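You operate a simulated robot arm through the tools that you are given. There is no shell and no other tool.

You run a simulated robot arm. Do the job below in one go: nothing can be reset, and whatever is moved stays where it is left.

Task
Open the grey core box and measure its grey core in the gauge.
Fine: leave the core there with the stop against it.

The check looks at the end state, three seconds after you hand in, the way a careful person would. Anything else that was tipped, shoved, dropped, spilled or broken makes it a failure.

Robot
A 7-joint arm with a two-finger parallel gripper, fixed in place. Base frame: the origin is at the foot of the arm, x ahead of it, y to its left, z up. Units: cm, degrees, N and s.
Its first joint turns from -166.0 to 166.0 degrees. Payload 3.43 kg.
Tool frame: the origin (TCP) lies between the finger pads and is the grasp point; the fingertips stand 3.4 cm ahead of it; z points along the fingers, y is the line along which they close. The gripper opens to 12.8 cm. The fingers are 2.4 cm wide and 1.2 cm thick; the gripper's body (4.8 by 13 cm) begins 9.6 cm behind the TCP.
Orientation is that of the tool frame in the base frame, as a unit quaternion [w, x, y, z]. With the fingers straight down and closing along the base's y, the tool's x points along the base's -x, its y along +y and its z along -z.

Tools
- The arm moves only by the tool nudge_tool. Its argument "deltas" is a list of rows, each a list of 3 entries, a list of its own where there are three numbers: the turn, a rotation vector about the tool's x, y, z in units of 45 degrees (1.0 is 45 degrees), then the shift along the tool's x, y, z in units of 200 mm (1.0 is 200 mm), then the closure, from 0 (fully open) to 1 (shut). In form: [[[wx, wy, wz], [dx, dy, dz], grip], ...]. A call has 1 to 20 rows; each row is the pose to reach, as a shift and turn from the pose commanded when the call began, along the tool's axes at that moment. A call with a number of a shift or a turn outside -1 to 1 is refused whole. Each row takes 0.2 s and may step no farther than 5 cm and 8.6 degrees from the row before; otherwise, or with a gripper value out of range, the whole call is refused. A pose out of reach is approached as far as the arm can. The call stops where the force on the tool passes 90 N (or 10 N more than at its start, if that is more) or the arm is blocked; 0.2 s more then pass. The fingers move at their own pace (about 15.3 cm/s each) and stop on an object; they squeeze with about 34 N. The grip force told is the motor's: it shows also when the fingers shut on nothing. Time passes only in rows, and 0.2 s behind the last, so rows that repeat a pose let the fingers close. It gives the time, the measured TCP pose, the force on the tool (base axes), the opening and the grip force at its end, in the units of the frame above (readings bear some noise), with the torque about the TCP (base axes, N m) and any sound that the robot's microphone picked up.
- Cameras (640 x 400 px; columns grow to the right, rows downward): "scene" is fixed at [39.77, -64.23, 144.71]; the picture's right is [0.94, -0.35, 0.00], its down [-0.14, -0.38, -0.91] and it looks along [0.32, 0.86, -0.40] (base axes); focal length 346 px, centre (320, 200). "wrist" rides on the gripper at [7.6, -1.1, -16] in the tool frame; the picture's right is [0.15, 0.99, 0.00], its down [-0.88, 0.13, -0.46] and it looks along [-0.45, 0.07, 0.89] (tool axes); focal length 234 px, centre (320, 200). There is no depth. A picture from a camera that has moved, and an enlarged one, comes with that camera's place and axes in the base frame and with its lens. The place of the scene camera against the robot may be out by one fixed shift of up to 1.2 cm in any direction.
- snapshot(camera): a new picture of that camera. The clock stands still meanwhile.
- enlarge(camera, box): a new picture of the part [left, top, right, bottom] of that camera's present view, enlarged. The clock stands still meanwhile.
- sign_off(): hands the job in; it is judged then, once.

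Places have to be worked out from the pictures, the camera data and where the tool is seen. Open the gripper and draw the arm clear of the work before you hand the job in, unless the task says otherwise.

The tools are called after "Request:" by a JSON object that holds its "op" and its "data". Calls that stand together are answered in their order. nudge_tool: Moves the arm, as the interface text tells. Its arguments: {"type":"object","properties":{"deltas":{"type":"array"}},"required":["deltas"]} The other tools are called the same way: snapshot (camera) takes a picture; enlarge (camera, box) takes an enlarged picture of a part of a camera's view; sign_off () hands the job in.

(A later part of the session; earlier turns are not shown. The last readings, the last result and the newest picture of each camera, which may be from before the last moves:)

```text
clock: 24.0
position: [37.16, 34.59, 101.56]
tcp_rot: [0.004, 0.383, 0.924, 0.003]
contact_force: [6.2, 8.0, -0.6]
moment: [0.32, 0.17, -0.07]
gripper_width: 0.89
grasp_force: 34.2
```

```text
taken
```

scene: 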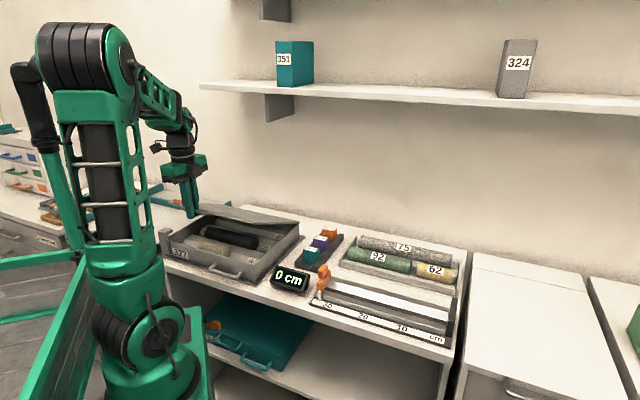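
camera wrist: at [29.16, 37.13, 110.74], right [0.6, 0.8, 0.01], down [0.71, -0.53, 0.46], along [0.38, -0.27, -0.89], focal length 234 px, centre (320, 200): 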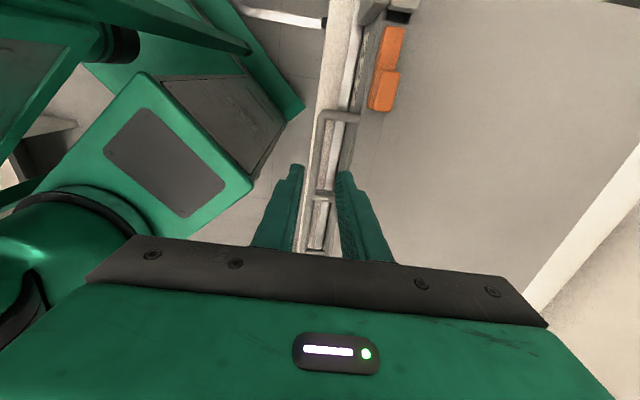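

The lid is open about 24° and cores are coming into view. I continue to about 42°, tilting the fingers outward with it so the hand stays in front of the shelf.

Request:
{"op": "nudge_tool", "data": {"deltas": [[[-0.0667, 0, 0], [0, 0.0399, -0.0777], 1.0], [[-0.1333, 0, 0], [0, 0.076, -0.153], 1.0], [[-0.2, 0, 0], [0, 0.1161, -0.2258], 1.0], [[-0.2667, 0, 0], [0, 0.1599, -0.2958], 1.0], [[-0.3333, 0, 0], [0, 0.2075, -0.363], 1.0], [[-0.4, 0, 0], [0, 0.2587, -0.4271], 1.0], [[-0.4, 0, 0], [0, 0.2587, -0.4271], 1.0]]}}

Request:
{"op": "snapshot", "data": {"camera": "scene"}}

Request:
{"op": "snapshot", "data": {"camera": "wrist"}}

```text
clock: 25.6
position: [40.63, 38.09, 110.06]
tcp_rot: [0.066, 0.375, 0.913, 0.147]
contact_force: [0.7, 12.6, -0.6]
moment: [0.18, 0.13, -0.09]
gripper_width: 0.95
grasp_force: 33.9
```

```text
taken
```

scene: 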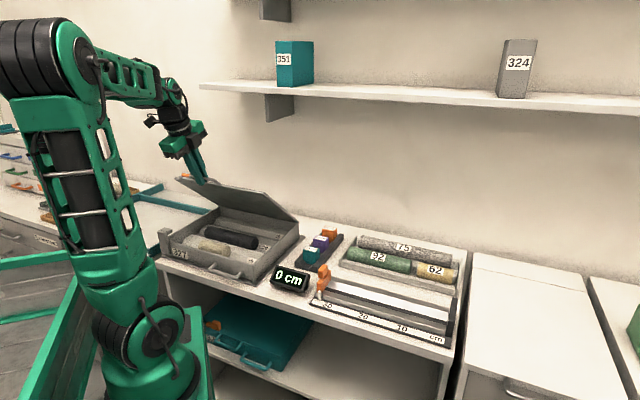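

```text
taken
camera wrist: at [30.94, 39.22, 124.71], right [0.56, 0.77, 0.31], down [0.61, -0.63, 0.48], along [0.57, -0.08, -0.82], focal length 234 px, centre (320, 200)
```

wrist: 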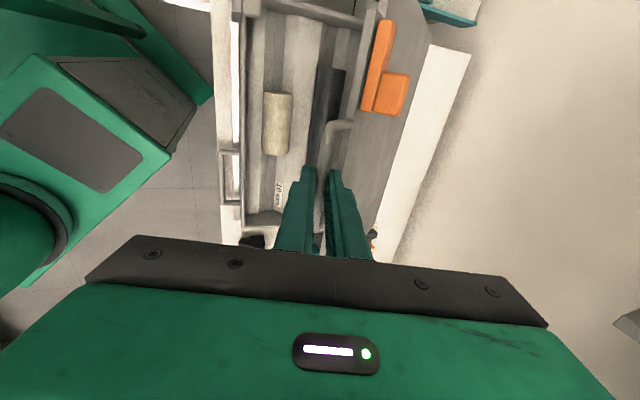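

All tracking well (about 42°). I continue to about 63°.

Request:
{"op": "nudge_tool", "data": {"deltas": [[[-0.0667, 0, 0], [0, 0.0707, -0.041], 1.0], [[-0.1333, 0, 0], [0, 0.1435, -0.0777], 1.0], [[-0.2, 0, 0], [0, 0.2181, -0.11], 1.0], [[-0.2667, 0, 0], [0, 0.2944, -0.1378], 1.0], [[-0.3333, 0, 0], [0, 0.3721, -0.1612], 1.0], [[-0.4, 0, 0], [0, 0.4511, -0.1798], 1.0], [[-0.4667, 0, 0], [0, 0.5311, -0.1939], 1.0], [[-0.4667, 0, 0], [0, 0.5311, -0.1939], 1.0]]}}

Request:
{"op": "snapshot", "data": {"camera": "scene"}}

Request:
{"op": "snapshot", "data": {"camera": "wrist"}}

```text
clock: 27.4
position: [46.76, 44.33, 116.94]
tcp_rot: [0.134, 0.359, 0.87, 0.309]
contact_force: [5.6, 1.0, -1.4]
moment: [-0.1, 0.01, -0.29]
gripper_width: 0.9
grasp_force: 33.8
```

```text
taken
```

scene: 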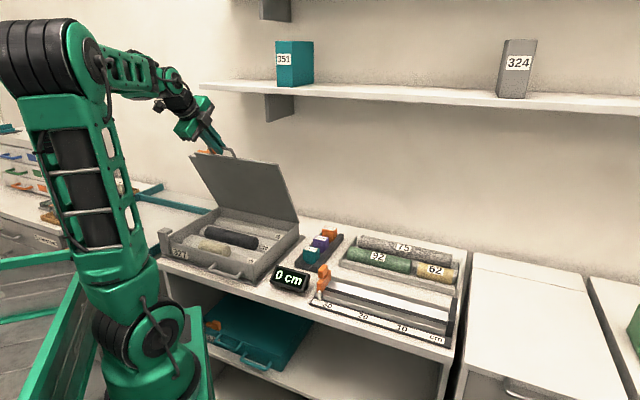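

```text
taken
camera wrist: at [33.74, 42.0, 128.36], right [0.43, 0.65, 0.63], down [0.49, -0.75, 0.44], along [0.76, 0.11, -0.64], focal length 234 px, centre (320, 200)
```

wrist: 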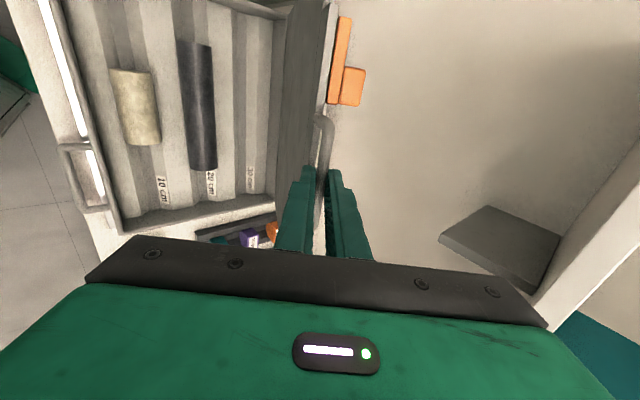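

The lid is at about 63°. A shelf bracket shows nearby, so I check the shelf and bracket geometry before going further.

Request:
{"op": "enlarge", "data": {"camera": "scene", "box": [180, 60, 340, 180]}}

Request:
{"op": "enlarge", "data": {"camera": "wrist", "box": [400, 160, 640, 340]}}

Request:
{"op": "enlarge", "data": {"camera": "wrist", "box": [40, 0, 380, 240]}}

```text
3.33 times, centred on (260, 120) of scene
camera zoom: at [39.77, -64.23, 144.71], right [0.94, -0.35, 0.0], down [-0.14, -0.38, -0.91], along [0.32, 0.86, -0.4], focal length 1155 px, centre (520, 467)
```

zoom: 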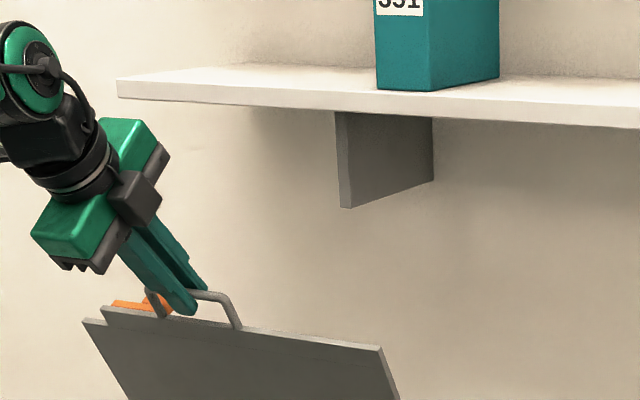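

```text
2.22 times, centred on (520, 250) of wrist
camera zoom: at [33.74, 42.0, 128.36], right [0.43, 0.65, 0.63], down [0.49, -0.75, 0.44], along [0.76, 0.11, -0.64], focal length 520 px, centre (-124, 89)
```

zoom: 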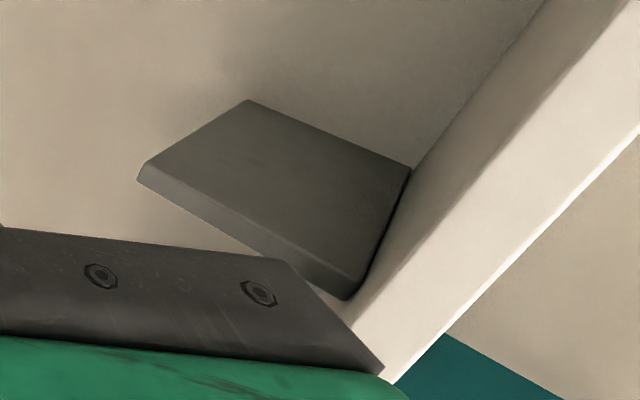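

```text
1.67 times, centred on (210, 120) of wrist
camera zoom: at [33.74, 42.0, 128.36], right [0.43, 0.65, 0.63], down [0.49, -0.75, 0.44], along [0.76, 0.11, -0.64], focal length 390 px, centre (503, 333)
```

zoom: 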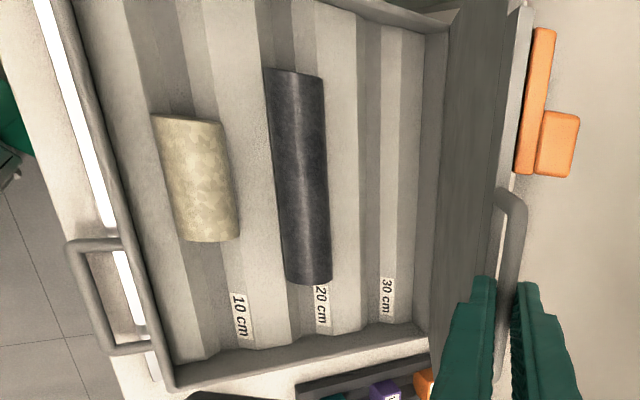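

The shelf's underside is near z≈133 with its front edge at b≈71, and the bracket (z≥124) is well right of the hand. I continue to about 81°, tilting the fingers further outward to stay low.

Request:
{"op": "nudge_tool", "data": {"deltas": [[[-0.0963, 0, 0], [0, 0.0765, 0.0204], 1.0], [[-0.1926, 0, 0], [0, 0.152, 0.0457], 1.0], [[-0.2889, 0, 0], [0, 0.2261, 0.0757], 1.0], [[-0.3852, 0, 0], [0, 0.2988, 0.1106], 1.0], [[-0.4815, 0, 0], [0, 0.3697, 0.1501], 1.0], [[-0.5778, 0, 0], [0, 0.4388, 0.1941], 1.0], [[-0.5778, 0, 0], [0, 0.4388, 0.1941], 1.0]]}}

Request:
{"op": "snapshot", "data": {"camera": "scene"}}

Request:
{"op": "snapshot", "data": {"camera": "wrist"}}

```text
clock: 29.0
position: [53.09, 51.01, 119.63]
tcp_rot: [0.209, 0.32, 0.778, 0.499]
contact_force: [-1.7, 2.0, -3.0]
moment: [-0.03, 0.32, 0.16]
gripper_width: 0.9
grasp_force: 33.9
```

```text
taken
```

scene: 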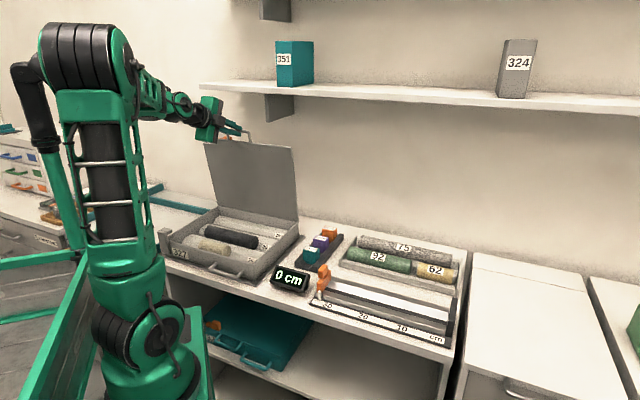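

```text
taken
camera wrist: at [37.28, 45.8, 125.08], right [0.18, 0.4, 0.9], down [0.37, -0.88, 0.31], along [0.91, 0.27, -0.3], focal length 234 px, centre (320, 200)
```

wrist: 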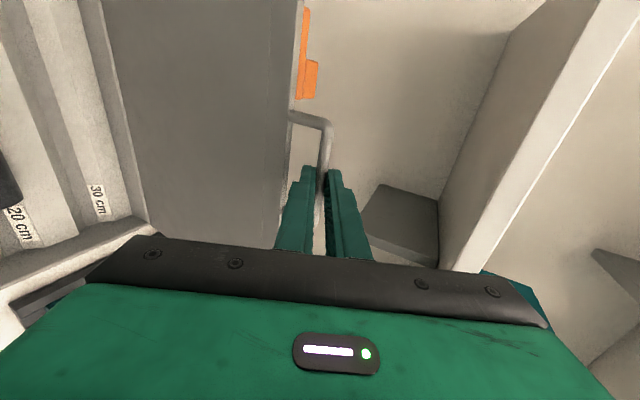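

The lid is near 81°. I look into the box from the scene camera.

Request:
{"op": "enlarge", "data": {"camera": "scene", "box": [150, 195, 310, 295]}}

Request:
{"op": "enlarge", "data": {"camera": "scene", "box": [180, 80, 310, 180]}}

```text
4.00 times, centred on (230, 245) of scene
camera zoom: at [39.77, -64.23, 144.71], right [0.94, -0.35, 0.0], down [-0.14, -0.38, -0.91], along [0.32, 0.86, -0.4], focal length 1386 px, centre (680, 20)
```

zoom: 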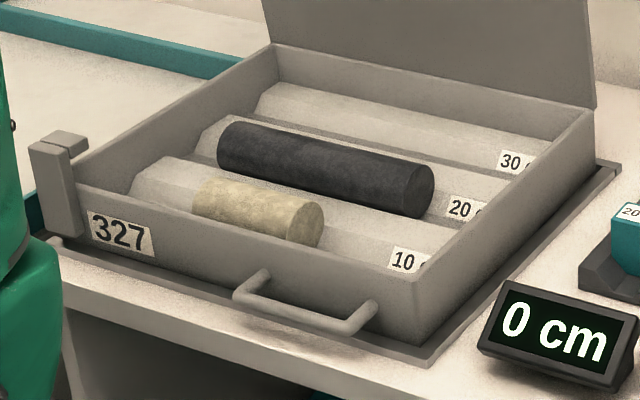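

```text
4.00 times, centred on (245, 130) of scene
camera zoom: at [39.77, -64.23, 144.71], right [0.94, -0.35, 0.0], down [-0.14, -0.38, -0.91], along [0.32, 0.86, -0.4], focal length 1386 px, centre (620, 480)
```

zoom: 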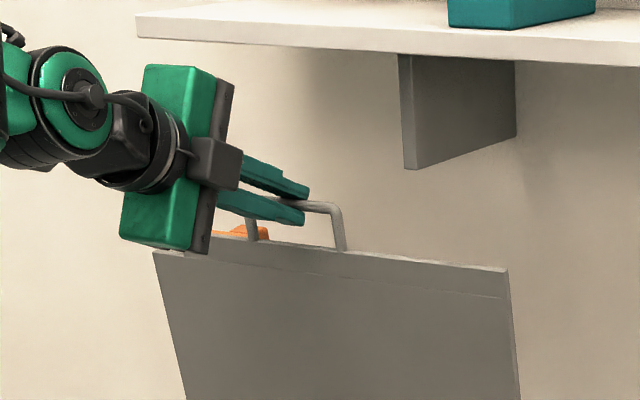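

Only two cores are in the box: a cream one and a dark grey one (the grey core, lying in the middle channel); the third channel is empty. I bring the lid past vertical to about 96°.

Request:
{"op": "nudge_tool", "data": {"deltas": [[[-0.0963, 0, 0], [0, 0.0391, 0.0729], 1.0], [[-0.1926, 0, 0], [0, 0.0744, 0.1487], 1.0], [[-0.2889, 0, 0], [0, 0.1057, 0.2271], 1.0], [[-0.3333, 0, 0], [0, 0.1369, 0.3069], 1.0], [[-0.3333, 0, 0], [0, 0.167, 0.3876], 1.0], [[-0.3333, 0, 0], [0, 0.167, 0.3876], 1.0]]}}

Request:
{"op": "snapshot", "data": {"camera": "scene"}}

Request:
{"op": "snapshot", "data": {"camera": "wrist"}}

```text
clock: 30.4
position: [59.21, 57.02, 119.5]
tcp_rot: [0.251, 0.291, 0.706, 0.595]
contact_force: [-0.5, -0.7, -11.8]
moment: [-0.05, 0.45, -0.24]
gripper_width: 0.9
grasp_force: 34.2
```

```text
taken
```

scene: 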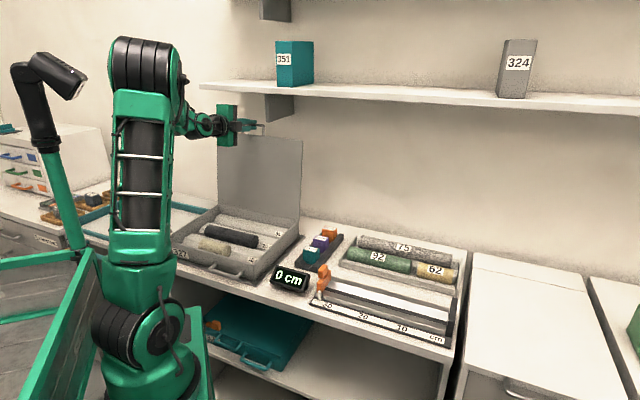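

```text
taken
camera wrist: at [42.73, 51.12, 120.96], right [0.01, 0.22, 0.97], down [0.32, -0.92, 0.21], along [0.95, 0.31, -0.08], focal length 234 px, centre (320, 200)
```

wrist: 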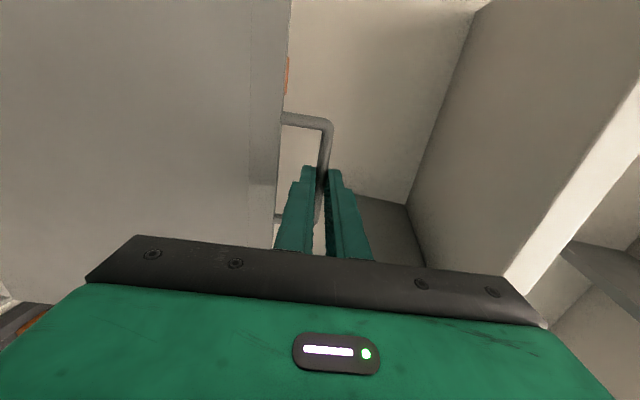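

No resistance; the lid is just past vertical. I nudge it on toward ~102° looking for its stop.

Request:
{"op": "nudge_tool", "data": {"deltas": [[[0, 0, 0], [0, -0.003, 0.044], 1.0], [[0, 0, 0], [0, -0.0061, 0.0878], 1.0], [[0, 0, 0], [0, -0.0065, 0.131], 1.0], [[0, 0, 0], [0, -0.0069, 0.1739], 1.0], [[0, 0, 0], [0, -0.0069, 0.1739], 1.0]]}}

Request:
{"op": "enlarge", "data": {"camera": "scene", "box": [190, 80, 330, 250]}}

```text
clock: 31.6
position: [61.67, 59.5, 119.0]
tcp_rot: [0.25, 0.289, 0.706, 0.596]
contact_force: [-3.1, -1.5, -1.6]
moment: [0.17, 0.2, -0.17]
gripper_width: 0.89
grasp_force: 34.0
```

```text
2.35 times, centred on (260, 165) of scene
camera zoom: at [39.77, -64.23, 144.71], right [0.94, -0.35, 0.0], down [-0.14, -0.38, -0.91], along [0.32, 0.86, -0.4], focal length 815 px, centre (461, 282)
```

zoom: 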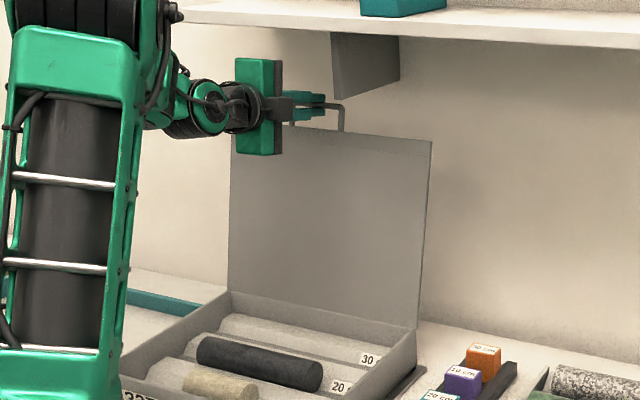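

Still free at about 102°. I go on to about 106°.

Request:
{"op": "nudge_tool", "data": {"deltas": [[[0, 0, 0], [0, -0.0025, 0.043], 1.0], [[0, 0, 0], [0, -0.0053, 0.086], 1.0], [[0, 0, 0], [0, -0.01, 0.129], 1.0], [[0, 0, 0], [0, -0.01, 0.129], 1.0]]}}

Request:
{"op": "enlarge", "data": {"camera": "scene", "box": [190, 80, 330, 250]}}

Request:
{"op": "snapshot", "data": {"camera": "wrist"}}

```text
clock: 32.6
position: [63.43, 60.98, 118.45]
tcp_rot: [0.251, 0.289, 0.704, 0.598]
contact_force: [-2.8, 0.7, 26.2]
moment: [0.72, -0.24, 0.14]
gripper_width: 0.92
grasp_force: 33.9
```

```text
2.35 times, centred on (260, 165) of scene
camera zoom: at [39.77, -64.23, 144.71], right [0.94, -0.35, 0.0], down [-0.14, -0.38, -0.91], along [0.32, 0.86, -0.4], focal length 815 px, centre (461, 282)
```

zoom: 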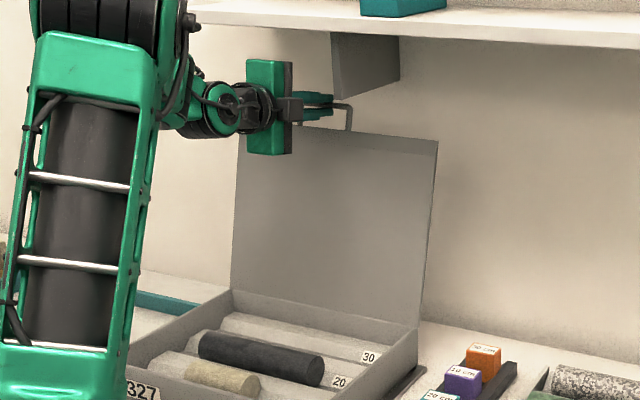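

```text
taken
camera wrist: at [46.82, 55.12, 119.79], right [0.0, 0.22, 0.98], down [0.32, -0.93, 0.21], along [0.95, 0.31, -0.07], focal length 234 px, centre (320, 200)
```

wrist: 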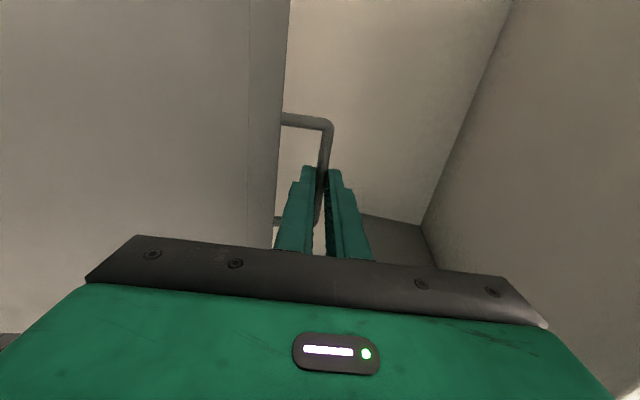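

There is some vertical load (26 N) from my arc being slightly low, but no horizontal stop yet. I raise the command a little and move another 1 cm back.

Request:
{"op": "nudge_tool", "data": {"deltas": [[[0, 0, 0], [0, 0.02, 0.0], 1.0], [[0, 0, 0], [0, 0.02, 0.025], 1.0], [[0, 0, 0], [0, 0.018, 0.05], 1.0], [[0, 0, 0], [0, 0.018, 0.05], 1.0]]}}

```text
clock: 33.6
position: [64.24, 61.78, 118.21]
tcp_rot: [0.25, 0.289, 0.707, 0.595]
contact_force: [-7.7, 0.3, 10.5]
moment: [0.42, 0.06, -0.13]
gripper_width: 0.92
grasp_force: 33.5
```

The lid is at about 107–108° and the fingertips are near the wall. I push another 0.5 cm gently to see if something stops it.

Request:
{"op": "nudge_tool", "data": {"deltas": [[[0, 0, 0], [0, 0.004, 0.015], 1.0], [[0, 0, 0], [0, 0.006, 0.03], 1.0], [[0, 0, 0], [0, 0.006, 0.03], 1.0]]}}

Request:
{"op": "enlarge", "data": {"camera": "wrist", "box": [220, 60, 440, 270]}}

Request:
{"op": "enlarge", "data": {"camera": "scene", "box": [230, 90, 310, 160]}}

```text
clock: 34.4
position: [64.78, 62.13, 118.61]
tcp_rot: [0.251, 0.29, 0.705, 0.597]
contact_force: [-1.0, -4.4, 13.6]
moment: [0.42, -0.02, -0.27]
gripper_width: 0.9
grasp_force: 33.7
```

```text
1.90 times, centred on (330, 165) of wrist
camera zoom: at [48.21, 56.28, 119.84], right [0.0, 0.22, 0.97], down [0.32, -0.93, 0.21], along [0.95, 0.31, -0.07], focal length 446 px, centre (301, 267)
```

zoom: 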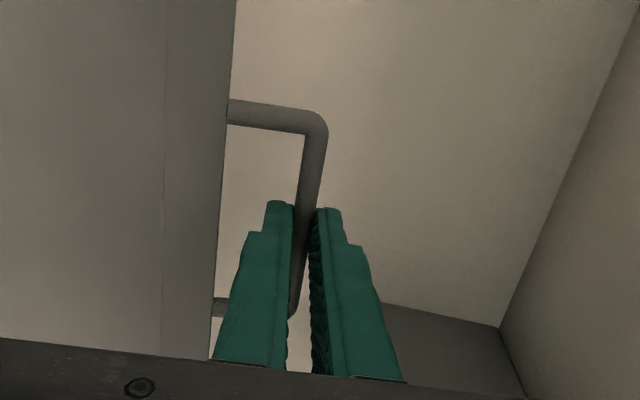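

```text
5.71 times, centred on (270, 125) of scene
camera zoom: at [39.77, -64.23, 144.71], right [0.94, -0.35, 0.0], down [-0.14, -0.38, -0.91], along [0.32, 0.86, -0.4], focal length 1980 px, centre (606, 629)
```

zoom: 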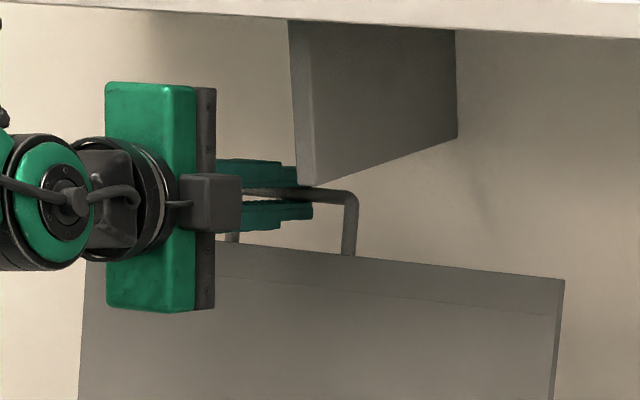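

The lid is about 109° open with hardly any load. I open the fingers a little and watch where it settles.

Request:
{"op": "nudge_tool", "data": {"deltas": [[[0, 0, 0], [0, 0, 0], 0.9], [[0, 0, 0], [0, 0, 0], 0.85], [[0, 0, 0], [0, 0, 0], 0.82], [[0, 0, 0], [0, 0, 0], 0.82]]}}

Request:
{"op": "enlarge", "data": {"camera": "wrist", "box": [220, 60, 440, 270]}}

Request:
{"op": "enlarge", "data": {"camera": "scene", "box": [190, 80, 330, 250]}}

```text
clock: 35.4
position: [64.67, 62.2, 118.28]
tcp_rot: [0.251, 0.29, 0.706, 0.596]
contact_force: [-0.2, -0.3, -0.1]
moment: [0.02, 0.01, -0.01]
gripper_width: 2.29
grasp_force: 0.0
```

```text
1.90 times, centred on (330, 165) of wrist
camera zoom: at [48.16, 56.35, 119.67], right [0.01, 0.23, 0.97], down [0.32, -0.92, 0.21], along [0.95, 0.31, -0.08], focal length 446 px, centre (301, 267)
```

zoom: 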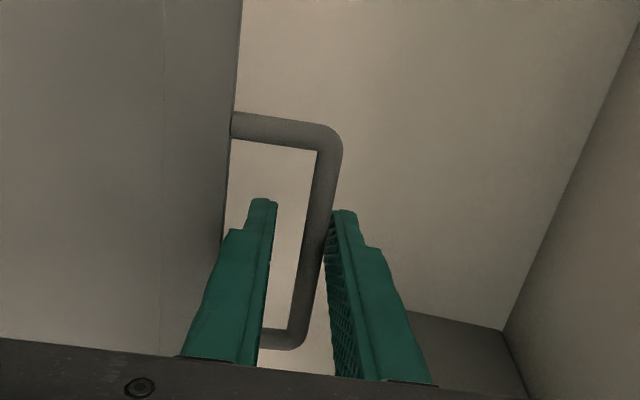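

```text
2.35 times, centred on (260, 165) of scene
camera zoom: at [39.77, -64.23, 144.71], right [0.94, -0.35, 0.0], down [-0.14, -0.38, -0.91], along [0.32, 0.86, -0.4], focal length 815 px, centre (461, 282)
```

zoom: 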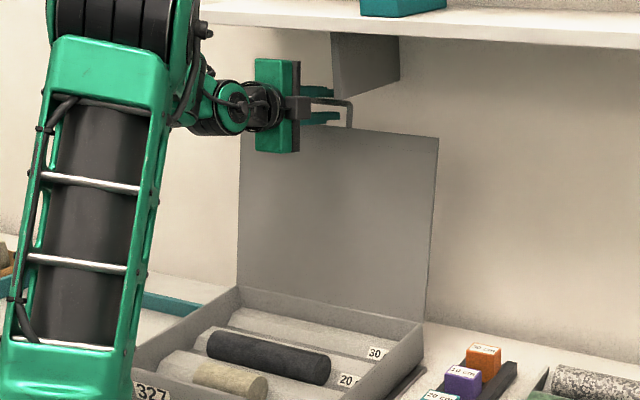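

After release the handle sits a bit nearer the camera, and the box seems slightly displaced on the scene view. I check the box position now.

Request:
{"op": "nudge_tool", "data": {"deltas": [[[0, 0, 0], [0, 0, 0], 0.82], [[0, 0, 0], [0, 0, 0], 0.82]]}}

Request:
{"op": "enlarge", "data": {"camera": "scene", "box": [150, 195, 310, 295]}}

Request:
{"op": "snapshot", "data": {"camera": "scene"}}

```text
clock: 36.0
position: [64.54, 62.35, 118.3]
tcp_rot: [0.25, 0.29, 0.706, 0.596]
contact_force: [-0.1, 0.2, -0.4]
moment: [-0.02, 0.0, -0.01]
gripper_width: 2.31
grasp_force: 0.0
```

```text
4.00 times, centred on (230, 245) of scene
camera zoom: at [39.77, -64.23, 144.71], right [0.94, -0.35, 0.0], down [-0.14, -0.38, -0.91], along [0.32, 0.86, -0.4], focal length 1386 px, centre (680, 20)
```

zoom: 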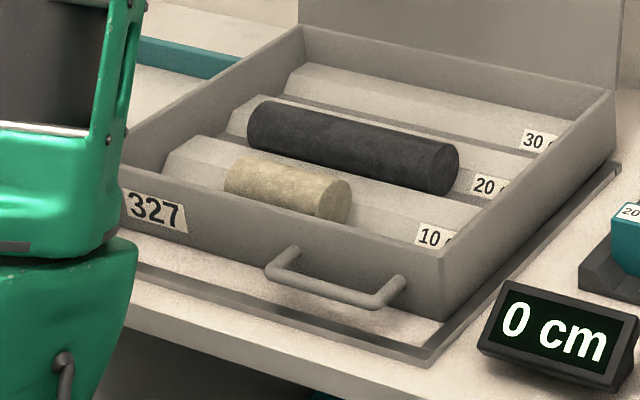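

```text
taken
```

scene: 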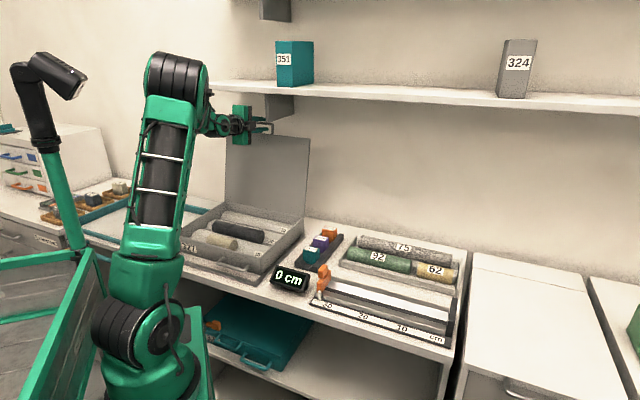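

The box has been pushed back about 3 cm out of its rimmed tray, because the lid's stop came earlier than I thought. I need to put it back; I look closely at how it sits.

Request:
{"op": "enlarge", "data": {"camera": "scene", "box": [230, 200, 310, 290]}}

Request:
{"op": "enlarge", "data": {"camera": "scene", "box": [175, 240, 265, 290]}}

Request:
{"op": "enlarge", "data": {"camera": "wrist", "box": [0, 0, 440, 260]}}

```text
4.44 times, centred on (270, 245) of scene
camera zoom: at [39.77, -64.23, 144.71], right [0.94, -0.35, 0.0], down [-0.14, -0.38, -0.91], along [0.32, 0.86, -0.4], focal length 1540 px, centre (542, 0)
```

zoom: 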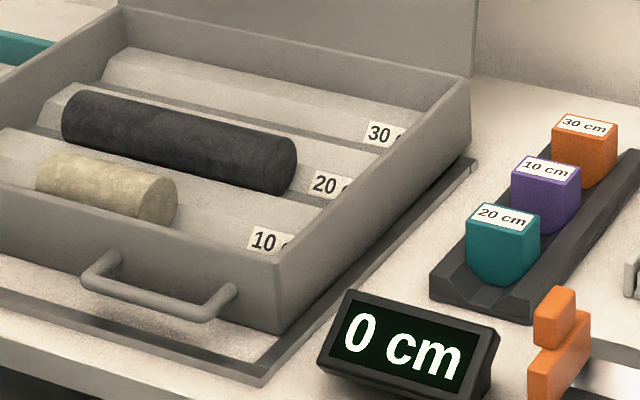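

```text
7.11 times, centred on (220, 265) of scene
camera zoom: at [39.77, -64.23, 144.71], right [0.94, -0.35, 0.0], down [-0.14, -0.38, -0.91], along [0.32, 0.86, -0.4], focal length 2464 px, centre (1031, -262)
```

zoom: 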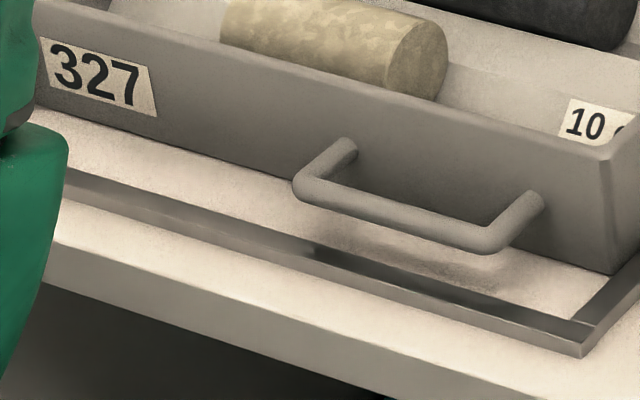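

```text
1.45 times, centred on (220, 130) of wrist
camera zoom: at [48.15, 56.35, 119.7], right [0.01, 0.22, 0.97], down [0.32, -0.92, 0.21], along [0.95, 0.31, -0.08], focal length 341 px, centre (466, 302)
```

zoom: 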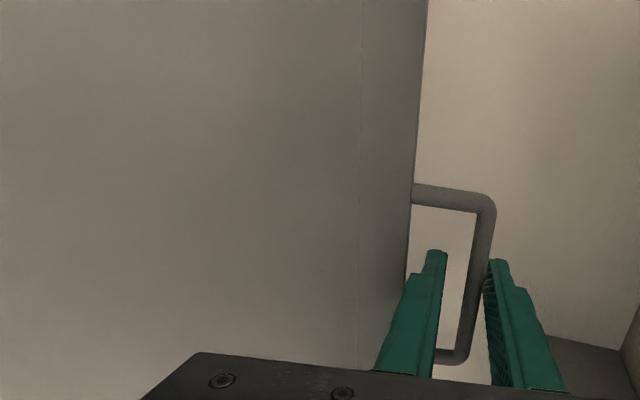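

The box sits about 3 cm too far back relative to its rimmed tray, so I will pull it back by its own handle. First I raise the fingers slightly off the bar and withdraw straight back from the lid handle.

Request:
{"op": "nudge_tool", "data": {"deltas": [[[0, 0, 0], [0, 0.022, 0], 0.8], [[0, 0, 0], [0, 0.022, -0.05], 0.8], [[0, 0, 0], [0, 0.022, -0.15], 0.8], [[0, 0, 0], [0, 0.022, -0.3], 0.8], [[0, 0, 0], [0, 0.022, -0.5], 0.8], [[0, 0, 0], [0, 0.022, -0.7], 0.8], [[0, 0, 0], [0, 0.022, -0.7], 0.8]]}}

Request:
{"op": "snapshot", "data": {"camera": "wrist"}}

Request:
{"op": "snapshot", "data": {"camera": "scene"}}

```text
clock: 37.6
position: [55.03, 52.35, 121.17]
tcp_rot: [0.249, 0.29, 0.706, 0.596]
contact_force: [0.3, -1.1, 0.1]
moment: [-0.04, 0.0, 0.02]
gripper_width: 2.54
grasp_force: 0.2
```

```text
taken
camera wrist: at [38.45, 46.57, 122.49], right [0.01, 0.22, 0.97], down [0.32, -0.92, 0.21], along [0.95, 0.31, -0.08], focal length 234 px, centre (320, 200)
```

wrist: 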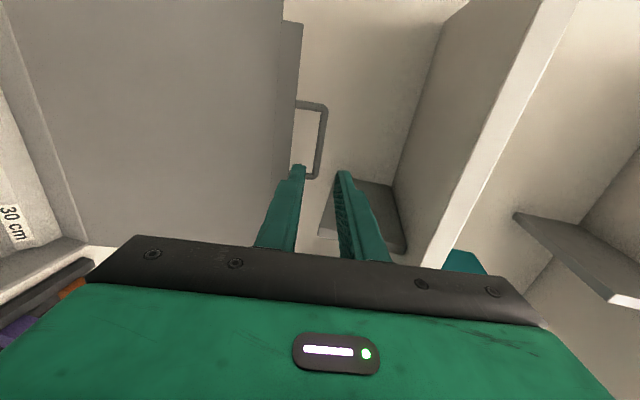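

```text
taken
```

scene: 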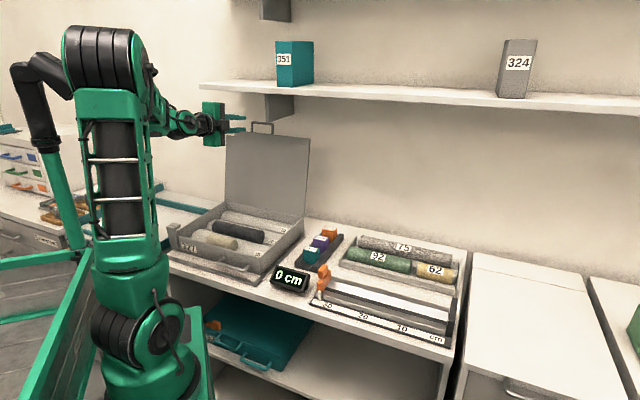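

The lid stays open by itself at its stop. I now bring the tool back to pointing down, moving forward and right, away from lid and shelf.

Request:
{"op": "nudge_tool", "data": {"deltas": [[[0.1667, 0, 0], [-0.05, -0.042, -0.0942], 0.8], [[0.3333, 0, 0], [-0.1, -0.084, -0.1883], 0.8], [[0.5, 0, 0], [-0.15, -0.126, -0.2825], 0.8], [[0.6667, 0, 0], [-0.2, -0.168, -0.3766], 0.8], [[0.8333, 0, 0], [-0.25, -0.21, -0.4708], 0.8], [[1, 0, 0], [-0.3, -0.2519, -0.5649], 0.8], [[1, 0, 0], [-0.3, -0.2519, -0.5649], 0.8]]}}

```text
clock: 39.2
position: [50.67, 39.86, 118.08]
tcp_rot: [0.121, 0.363, 0.881, 0.279]
contact_force: [0.1, -0.3, -0.7]
moment: [-0.03, -0.01, 0.01]
gripper_width: 2.58
grasp_force: 0.1
```

Next I finish turning to straight down and go to the right of the box handle so the camera sees it from above.

Request:
{"op": "nudge_tool", "data": {"deltas": [[[0.1296, 0, 0], [-0.1, -0.1393, 0.0246], 0.8], [[0.2593, 0, 0], [-0.2, -0.2786, 0.0491], 0.8], [[0.3889, 0, 0], [-0.3, -0.4179, 0.0737], 0.8], [[0.5185, 0, 0], [-0.4, -0.5571, 0.0983], 0.8], [[0.6482, 0, 0], [-0.5, -0.6964, 0.1228], 0.8], [[0.7778, 0, 0], [-0.6, -0.8357, 0.1474], 0.8], [[0.7778, 0, 0], [-0.6, -0.8357, 0.1474], 0.8]]}}

Request:
{"op": "snapshot", "data": {"camera": "wrist"}}

Request:
{"op": "snapshot", "data": {"camera": "scene"}}

```text
clock: 40.8
position: [50.87, 22.85, 105.89]
tcp_rot: [0.006, 0.382, 0.924, 0.002]
contact_force: [-0.1, 0.3, -0.6]
moment: [-0.01, -0.02, 0.0]
gripper_width: 2.55
grasp_force: 0.0
```

```text
taken
camera wrist: at [44.63, 27.42, 121.72], right [0.6, 0.8, 0.01], down [0.71, -0.53, 0.46], along [0.38, -0.27, -0.89], focal length 234 px, centre (320, 200)
```

wrist: 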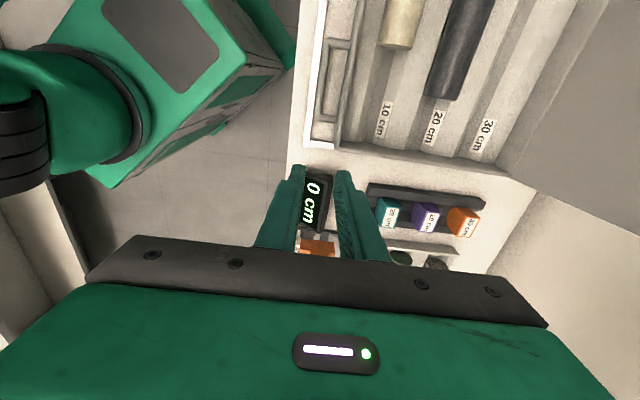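

```text
taken
```

scene: 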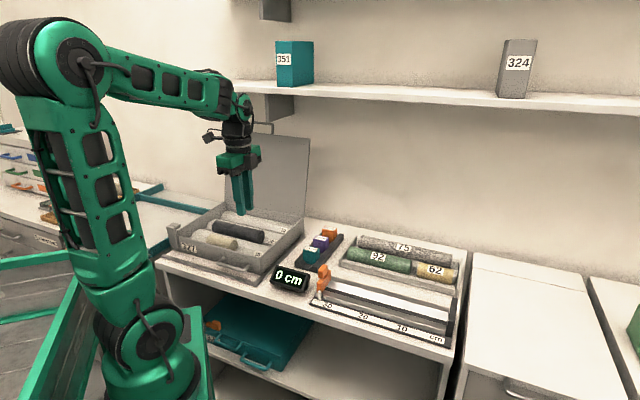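

Request:
{"op": "enlarge", "data": {"camera": "wrist", "box": [290, 0, 410, 170]}}

Request:
{"op": "enlarge", "data": {"camera": "wrist", "box": [290, 0, 540, 260]}}

Request:
{"op": "enlarge", "data": {"camera": "scene", "box": [150, 195, 310, 295]}}

```text
2.35 times, centred on (350, 85) of wrist
camera zoom: at [44.63, 27.42, 121.72], right [0.6, 0.8, 0.01], down [0.71, -0.53, 0.46], along [0.38, -0.27, -0.89], focal length 551 px, centre (249, 471)
```

zoom: 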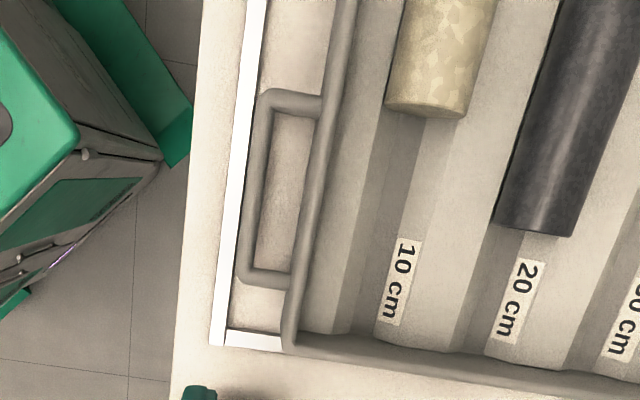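

```text
1.54 times, centred on (415, 130) of wrist
camera zoom: at [44.63, 27.42, 121.72], right [0.6, 0.8, 0.01], down [0.71, -0.53, 0.46], along [0.38, -0.27, -0.89], focal length 360 px, centre (174, 308)
```

zoom: 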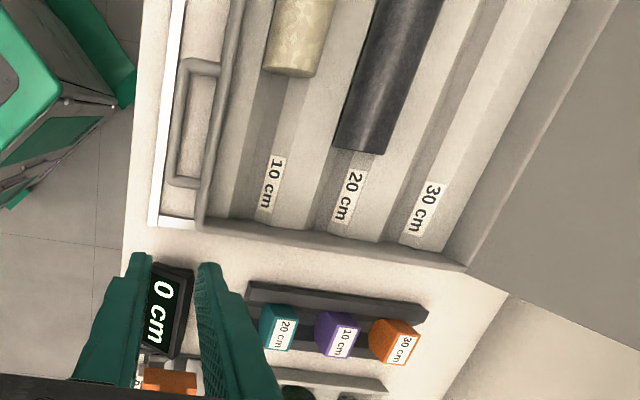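

```text
4.00 times, centred on (230, 245) of scene
camera zoom: at [39.77, -64.23, 144.71], right [0.94, -0.35, 0.0], down [-0.14, -0.38, -0.91], along [0.32, 0.86, -0.4], focal length 1386 px, centre (680, 20)
```

zoom: 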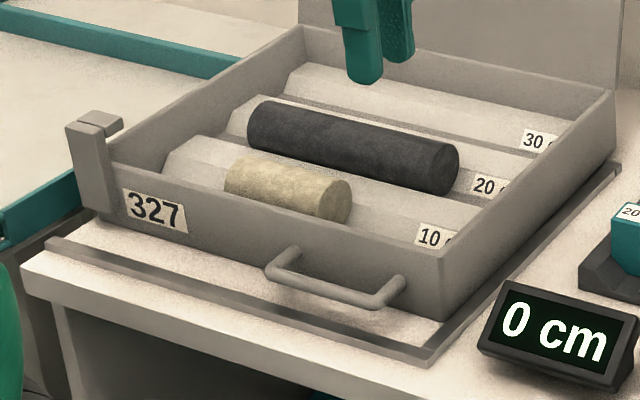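

The rim's inner edge is at b≈51.7 and the box front now at b≈55.0, so the box must come forward about 3.2 cm. I move above the box handle's middle, at about a=12.3, b=52.15.

Request:
{"op": "nudge_tool", "data": {"deltas": [[[0, 0, 0], [0.12, 0, 0.15], 0.828], [[0, 0, 0], [0.24, 0, 0.3], 0.828], [[0, 0, 0], [0.375, 0, 0.45], 0.828], [[0, 0, 0], [0.375, 0, 0.6], 0.828], [[0, 0, 0], [0.375, 0, 0.7], 0.828], [[0, 0, 0], [0.375, 0, 0.7], 0.828]]}}

Request:
{"op": "enlarge", "data": {"camera": "wrist", "box": [260, 60, 400, 240]}}

Request:
{"op": "enlarge", "data": {"camera": "scene", "box": [190, 220, 270, 290]}}

```text
clock: 42.2
position: [45.63, 28.12, 92.18]
tcp_rot: [0.006, 0.383, 0.924, 0.003]
contact_force: [-0.2, 0.8, 0.6]
moment: [0.01, 0.0, 0.0]
gripper_width: 2.22
grasp_force: 0.1
```

```text
2.22 times, centred on (330, 150) of wrist
camera zoom: at [39.42, 32.63, 107.85], right [0.6, 0.8, 0.01], down [0.71, -0.53, 0.46], along [0.38, -0.27, -0.89], focal length 520 px, centre (298, 311)
```

zoom: 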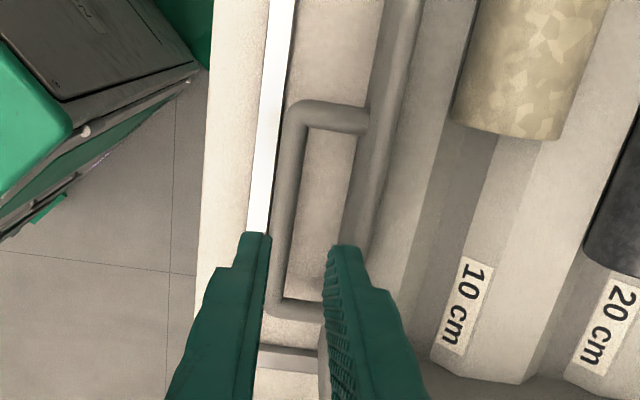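

```text
5.71 times, centred on (230, 255) of scene
camera zoom: at [39.77, -64.23, 144.71], right [0.94, -0.35, 0.0], down [-0.14, -0.38, -0.91], along [0.32, 0.86, -0.4], focal length 1980 px, centre (834, -114)
```

zoom: 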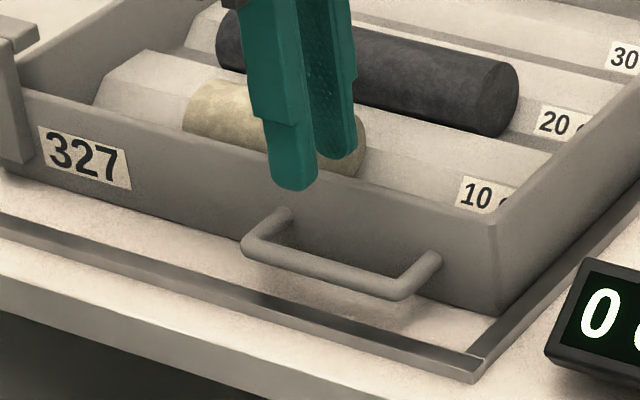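

Refined from closer: the bar is at b≈51.7, z≈82.8. I shift 0.45 cm forward and go down to z≈85.3 around the bar.

Request:
{"op": "nudge_tool", "data": {"deltas": [[[0, 0, 0], [0, -0.0225, 0.05], 0.828], [[0, 0, 0], [0, -0.0225, 0.15], 0.828], [[0, 0, 0], [0, -0.0225, 0.25], 0.828], [[0, 0, 0], [0, -0.0225, 0.31], 0.828], [[0, 0, 0], [0, -0.0225, 0.345], 0.828], [[0, 0, 0], [0, -0.0225, 0.345], 0.828]]}}

Request:
{"op": "enlarge", "data": {"camera": "wrist", "box": [260, 60, 400, 240]}}

Request:
{"op": "enlarge", "data": {"camera": "scene", "box": [200, 240, 250, 285]}}

```text
clock: 43.6
position: [45.36, 27.78, 84.98]
tcp_rot: [0.006, 0.383, 0.924, 0.002]
contact_force: [0.3, -0.2, 0.6]
moment: [0.01, 0.02, 0.02]
gripper_width: 2.2
grasp_force: 0.0
```

```text
2.22 times, centred on (330, 150) of wrist
camera zoom: at [39.12, 32.4, 100.85], right [0.6, 0.8, 0.01], down [0.71, -0.53, 0.46], along [0.38, -0.27, -0.89], focal length 520 px, centre (298, 311)
```

zoom: 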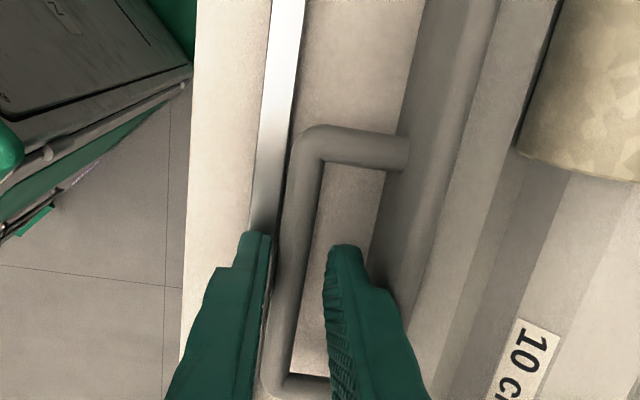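

```text
8.89 times, centred on (225, 262) of scene
camera zoom: at [39.77, -64.23, 144.71], right [0.94, -0.35, 0.0], down [-0.14, -0.38, -0.91], along [0.32, 0.86, -0.4], focal length 3080 px, centre (1164, -356)
```

zoom: 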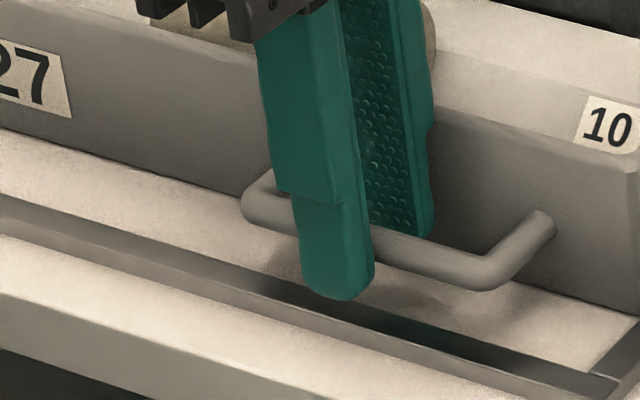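

The bar is between the fingers with the tips just below its centre. I go 0.2 cm lower, close on it, and check.

Request:
{"op": "nudge_tool", "data": {"deltas": [[[0, 0, 0], [0, -0.01, 0.01], 0.828], [[0, 0, 0], [0, -0.012, 0.01], 0.9], [[0, 0, 0], [0, -0.012, 0.01], 1.0], [[0, 0, 0], [0, -0.012, 0.01], 1.0]]}}

Request:
{"op": "enlarge", "data": {"camera": "scene", "box": [200, 240, 250, 285]}}

```text
clock: 44.6
position: [45.21, 27.62, 84.81]
tcp_rot: [0.006, 0.383, 0.924, 0.003]
contact_force: [-4.7, -7.0, 0.9]
moment: [-0.19, 0.16, -0.01]
gripper_width: 1.18
grasp_force: 34.3
```

```text
8.89 times, centred on (225, 262) of scene
camera zoom: at [39.77, -64.23, 144.71], right [0.94, -0.35, 0.0], down [-0.14, -0.38, -0.91], along [0.32, 0.86, -0.4], focal length 3080 px, centre (1164, -356)
```

zoom: 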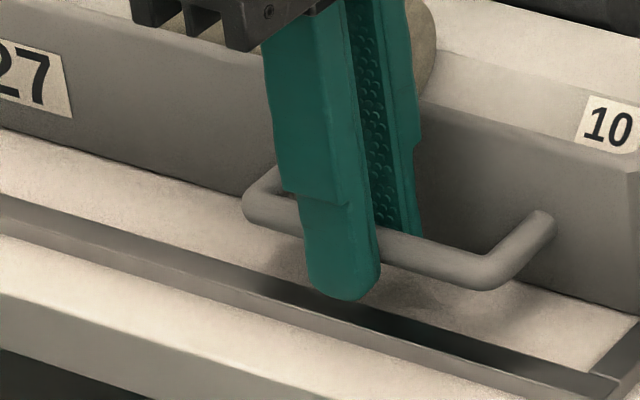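

The box handle is held. I pull the box slowly toward the front, about 2.6 cm first.

Request:
{"op": "nudge_tool", "data": {"deltas": [[[0, 0, 0], [0, -0.02, 0], 1.0], [[0, 0, 0], [0, -0.035, 0], 1.0], [[0, 0, 0], [0, -0.05, 0], 1.0], [[0, 0, 0], [0, -0.065, 0], 1.0], [[0, 0, 0], [0, -0.08, 0], 1.0], [[0, 0, 0], [0, -0.095, 0], 1.0], [[0, 0, 0], [0, -0.11, 0], 1.0], [[0, 0, 0], [0, -0.125, 0], 1.0], [[0, 0, 0], [0, -0.14, 0], 1.0], [[0, 0, 0], [0, -0.14, 0], 1.0]]}}

Request:
{"op": "enlarge", "data": {"camera": "scene", "box": [140, 190, 310, 296]}}

Request:
{"op": "snapshot", "data": {"camera": "wrist"}}

```text
clock: 46.8
position: [43.33, 25.76, 84.74]
tcp_rot: [0.006, 0.382, 0.924, 0.002]
contact_force: [10.3, 11.8, 31.4]
moment: [0.14, -0.37, -0.22]
gripper_width: 1.19
grasp_force: 34.2
```

```text
3.76 times, centred on (225, 243) of scene
camera zoom: at [39.77, -64.23, 144.71], right [0.94, -0.35, 0.0], down [-0.14, -0.38, -0.91], along [0.32, 0.86, -0.4], focal length 1304 px, centre (678, 38)
```

zoom: 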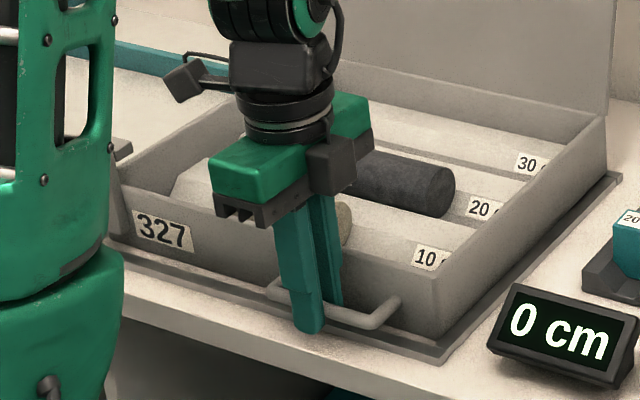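

```text
taken
camera wrist: at [37.09, 30.35, 100.62], right [0.6, 0.8, 0.01], down [0.71, -0.53, 0.46], along [0.38, -0.27, -0.89], focal length 234 px, centre (320, 200)
```

wrist: 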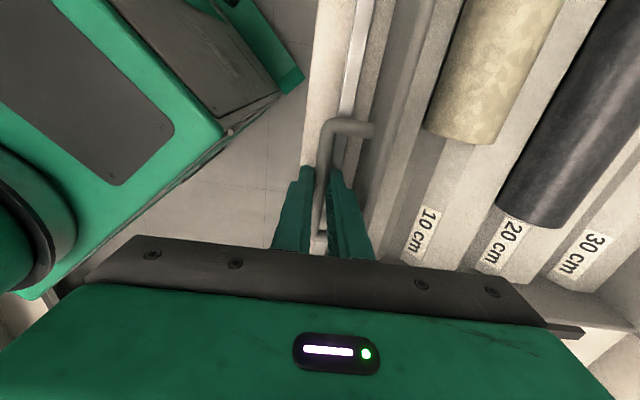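

There is 31 N upward on the tool: the inner finger probably rubs on the front rim. I raise 0.25 cm and check the force.

Request:
{"op": "nudge_tool", "data": {"deltas": [[[0, 0, 0], [0, 0, -0.006], 1.0], [[0, 0, 0], [0, 0, -0.0125], 1.0], [[0, 0, 0], [0, 0, -0.0125], 1.0]]}}

Request:
{"op": "enlarge", "data": {"camera": "scene", "box": [195, 240, 265, 295]}}

```text
clock: 47.6
position: [43.21, 25.65, 84.89]
tcp_rot: [0.005, 0.382, 0.924, -0.001]
contact_force: [-1.1, -4.6, -0.9]
moment: [-0.07, 0.11, 0.21]
gripper_width: 1.17
grasp_force: 33.4
```

```text
7.27 times, centred on (230, 268) of scene
camera zoom: at [39.77, -64.23, 144.71], right [0.94, -0.35, 0.0], down [-0.14, -0.38, -0.91], along [0.32, 0.86, -0.4], focal length 2520 px, centre (974, -291)
```

zoom: 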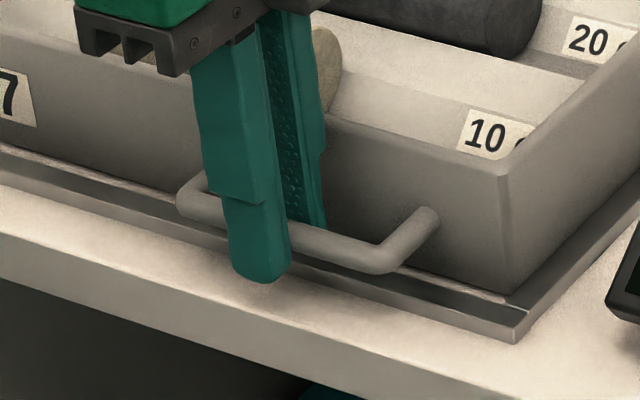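

Force is gone. About 0.5–0.9 cm remains to the original place, so I pull a little more.

Request:
{"op": "nudge_tool", "data": {"deltas": [[[0, 0, 0], [0, -0.01, 0], 1.0], [[0, 0, 0], [0, -0.02, 0], 1.0], [[0, 0, 0], [0, -0.03, 0], 1.0], [[0, 0, 0], [0, -0.03, 0], 1.0]]}}

Request:
{"op": "enlarge", "data": {"camera": "scene", "box": [140, 190, 310, 296]}}

Request:
{"op": "enlarge", "data": {"camera": "scene", "box": [195, 240, 265, 295]}}

```text
clock: 48.6
position: [42.92, 25.28, 85.01]
tcp_rot: [0.004, 0.382, 0.924, 0.003]
contact_force: [2.3, 5.6, -0.8]
moment: [0.56, 0.37, -0.23]
gripper_width: 1.16
grasp_force: 34.2
```

```text
3.76 times, centred on (225, 243) of scene
camera zoom: at [39.77, -64.23, 144.71], right [0.94, -0.35, 0.0], down [-0.14, -0.38, -0.91], along [0.32, 0.86, -0.4], focal length 1304 px, centre (678, 38)
```

zoom: 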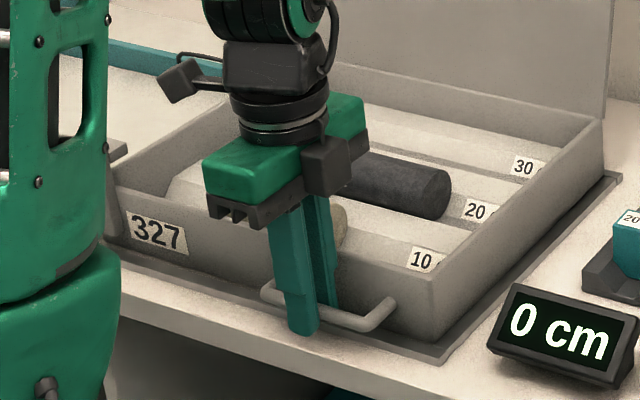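

```text
7.27 times, centred on (230, 268) of scene
camera zoom: at [39.77, -64.23, 144.71], right [0.94, -0.35, 0.0], down [-0.14, -0.38, -0.91], along [0.32, 0.86, -0.4], focal length 2520 px, centre (974, -291)
```

zoom: 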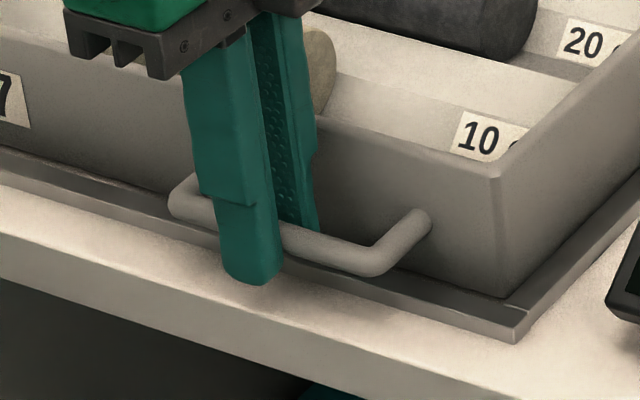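

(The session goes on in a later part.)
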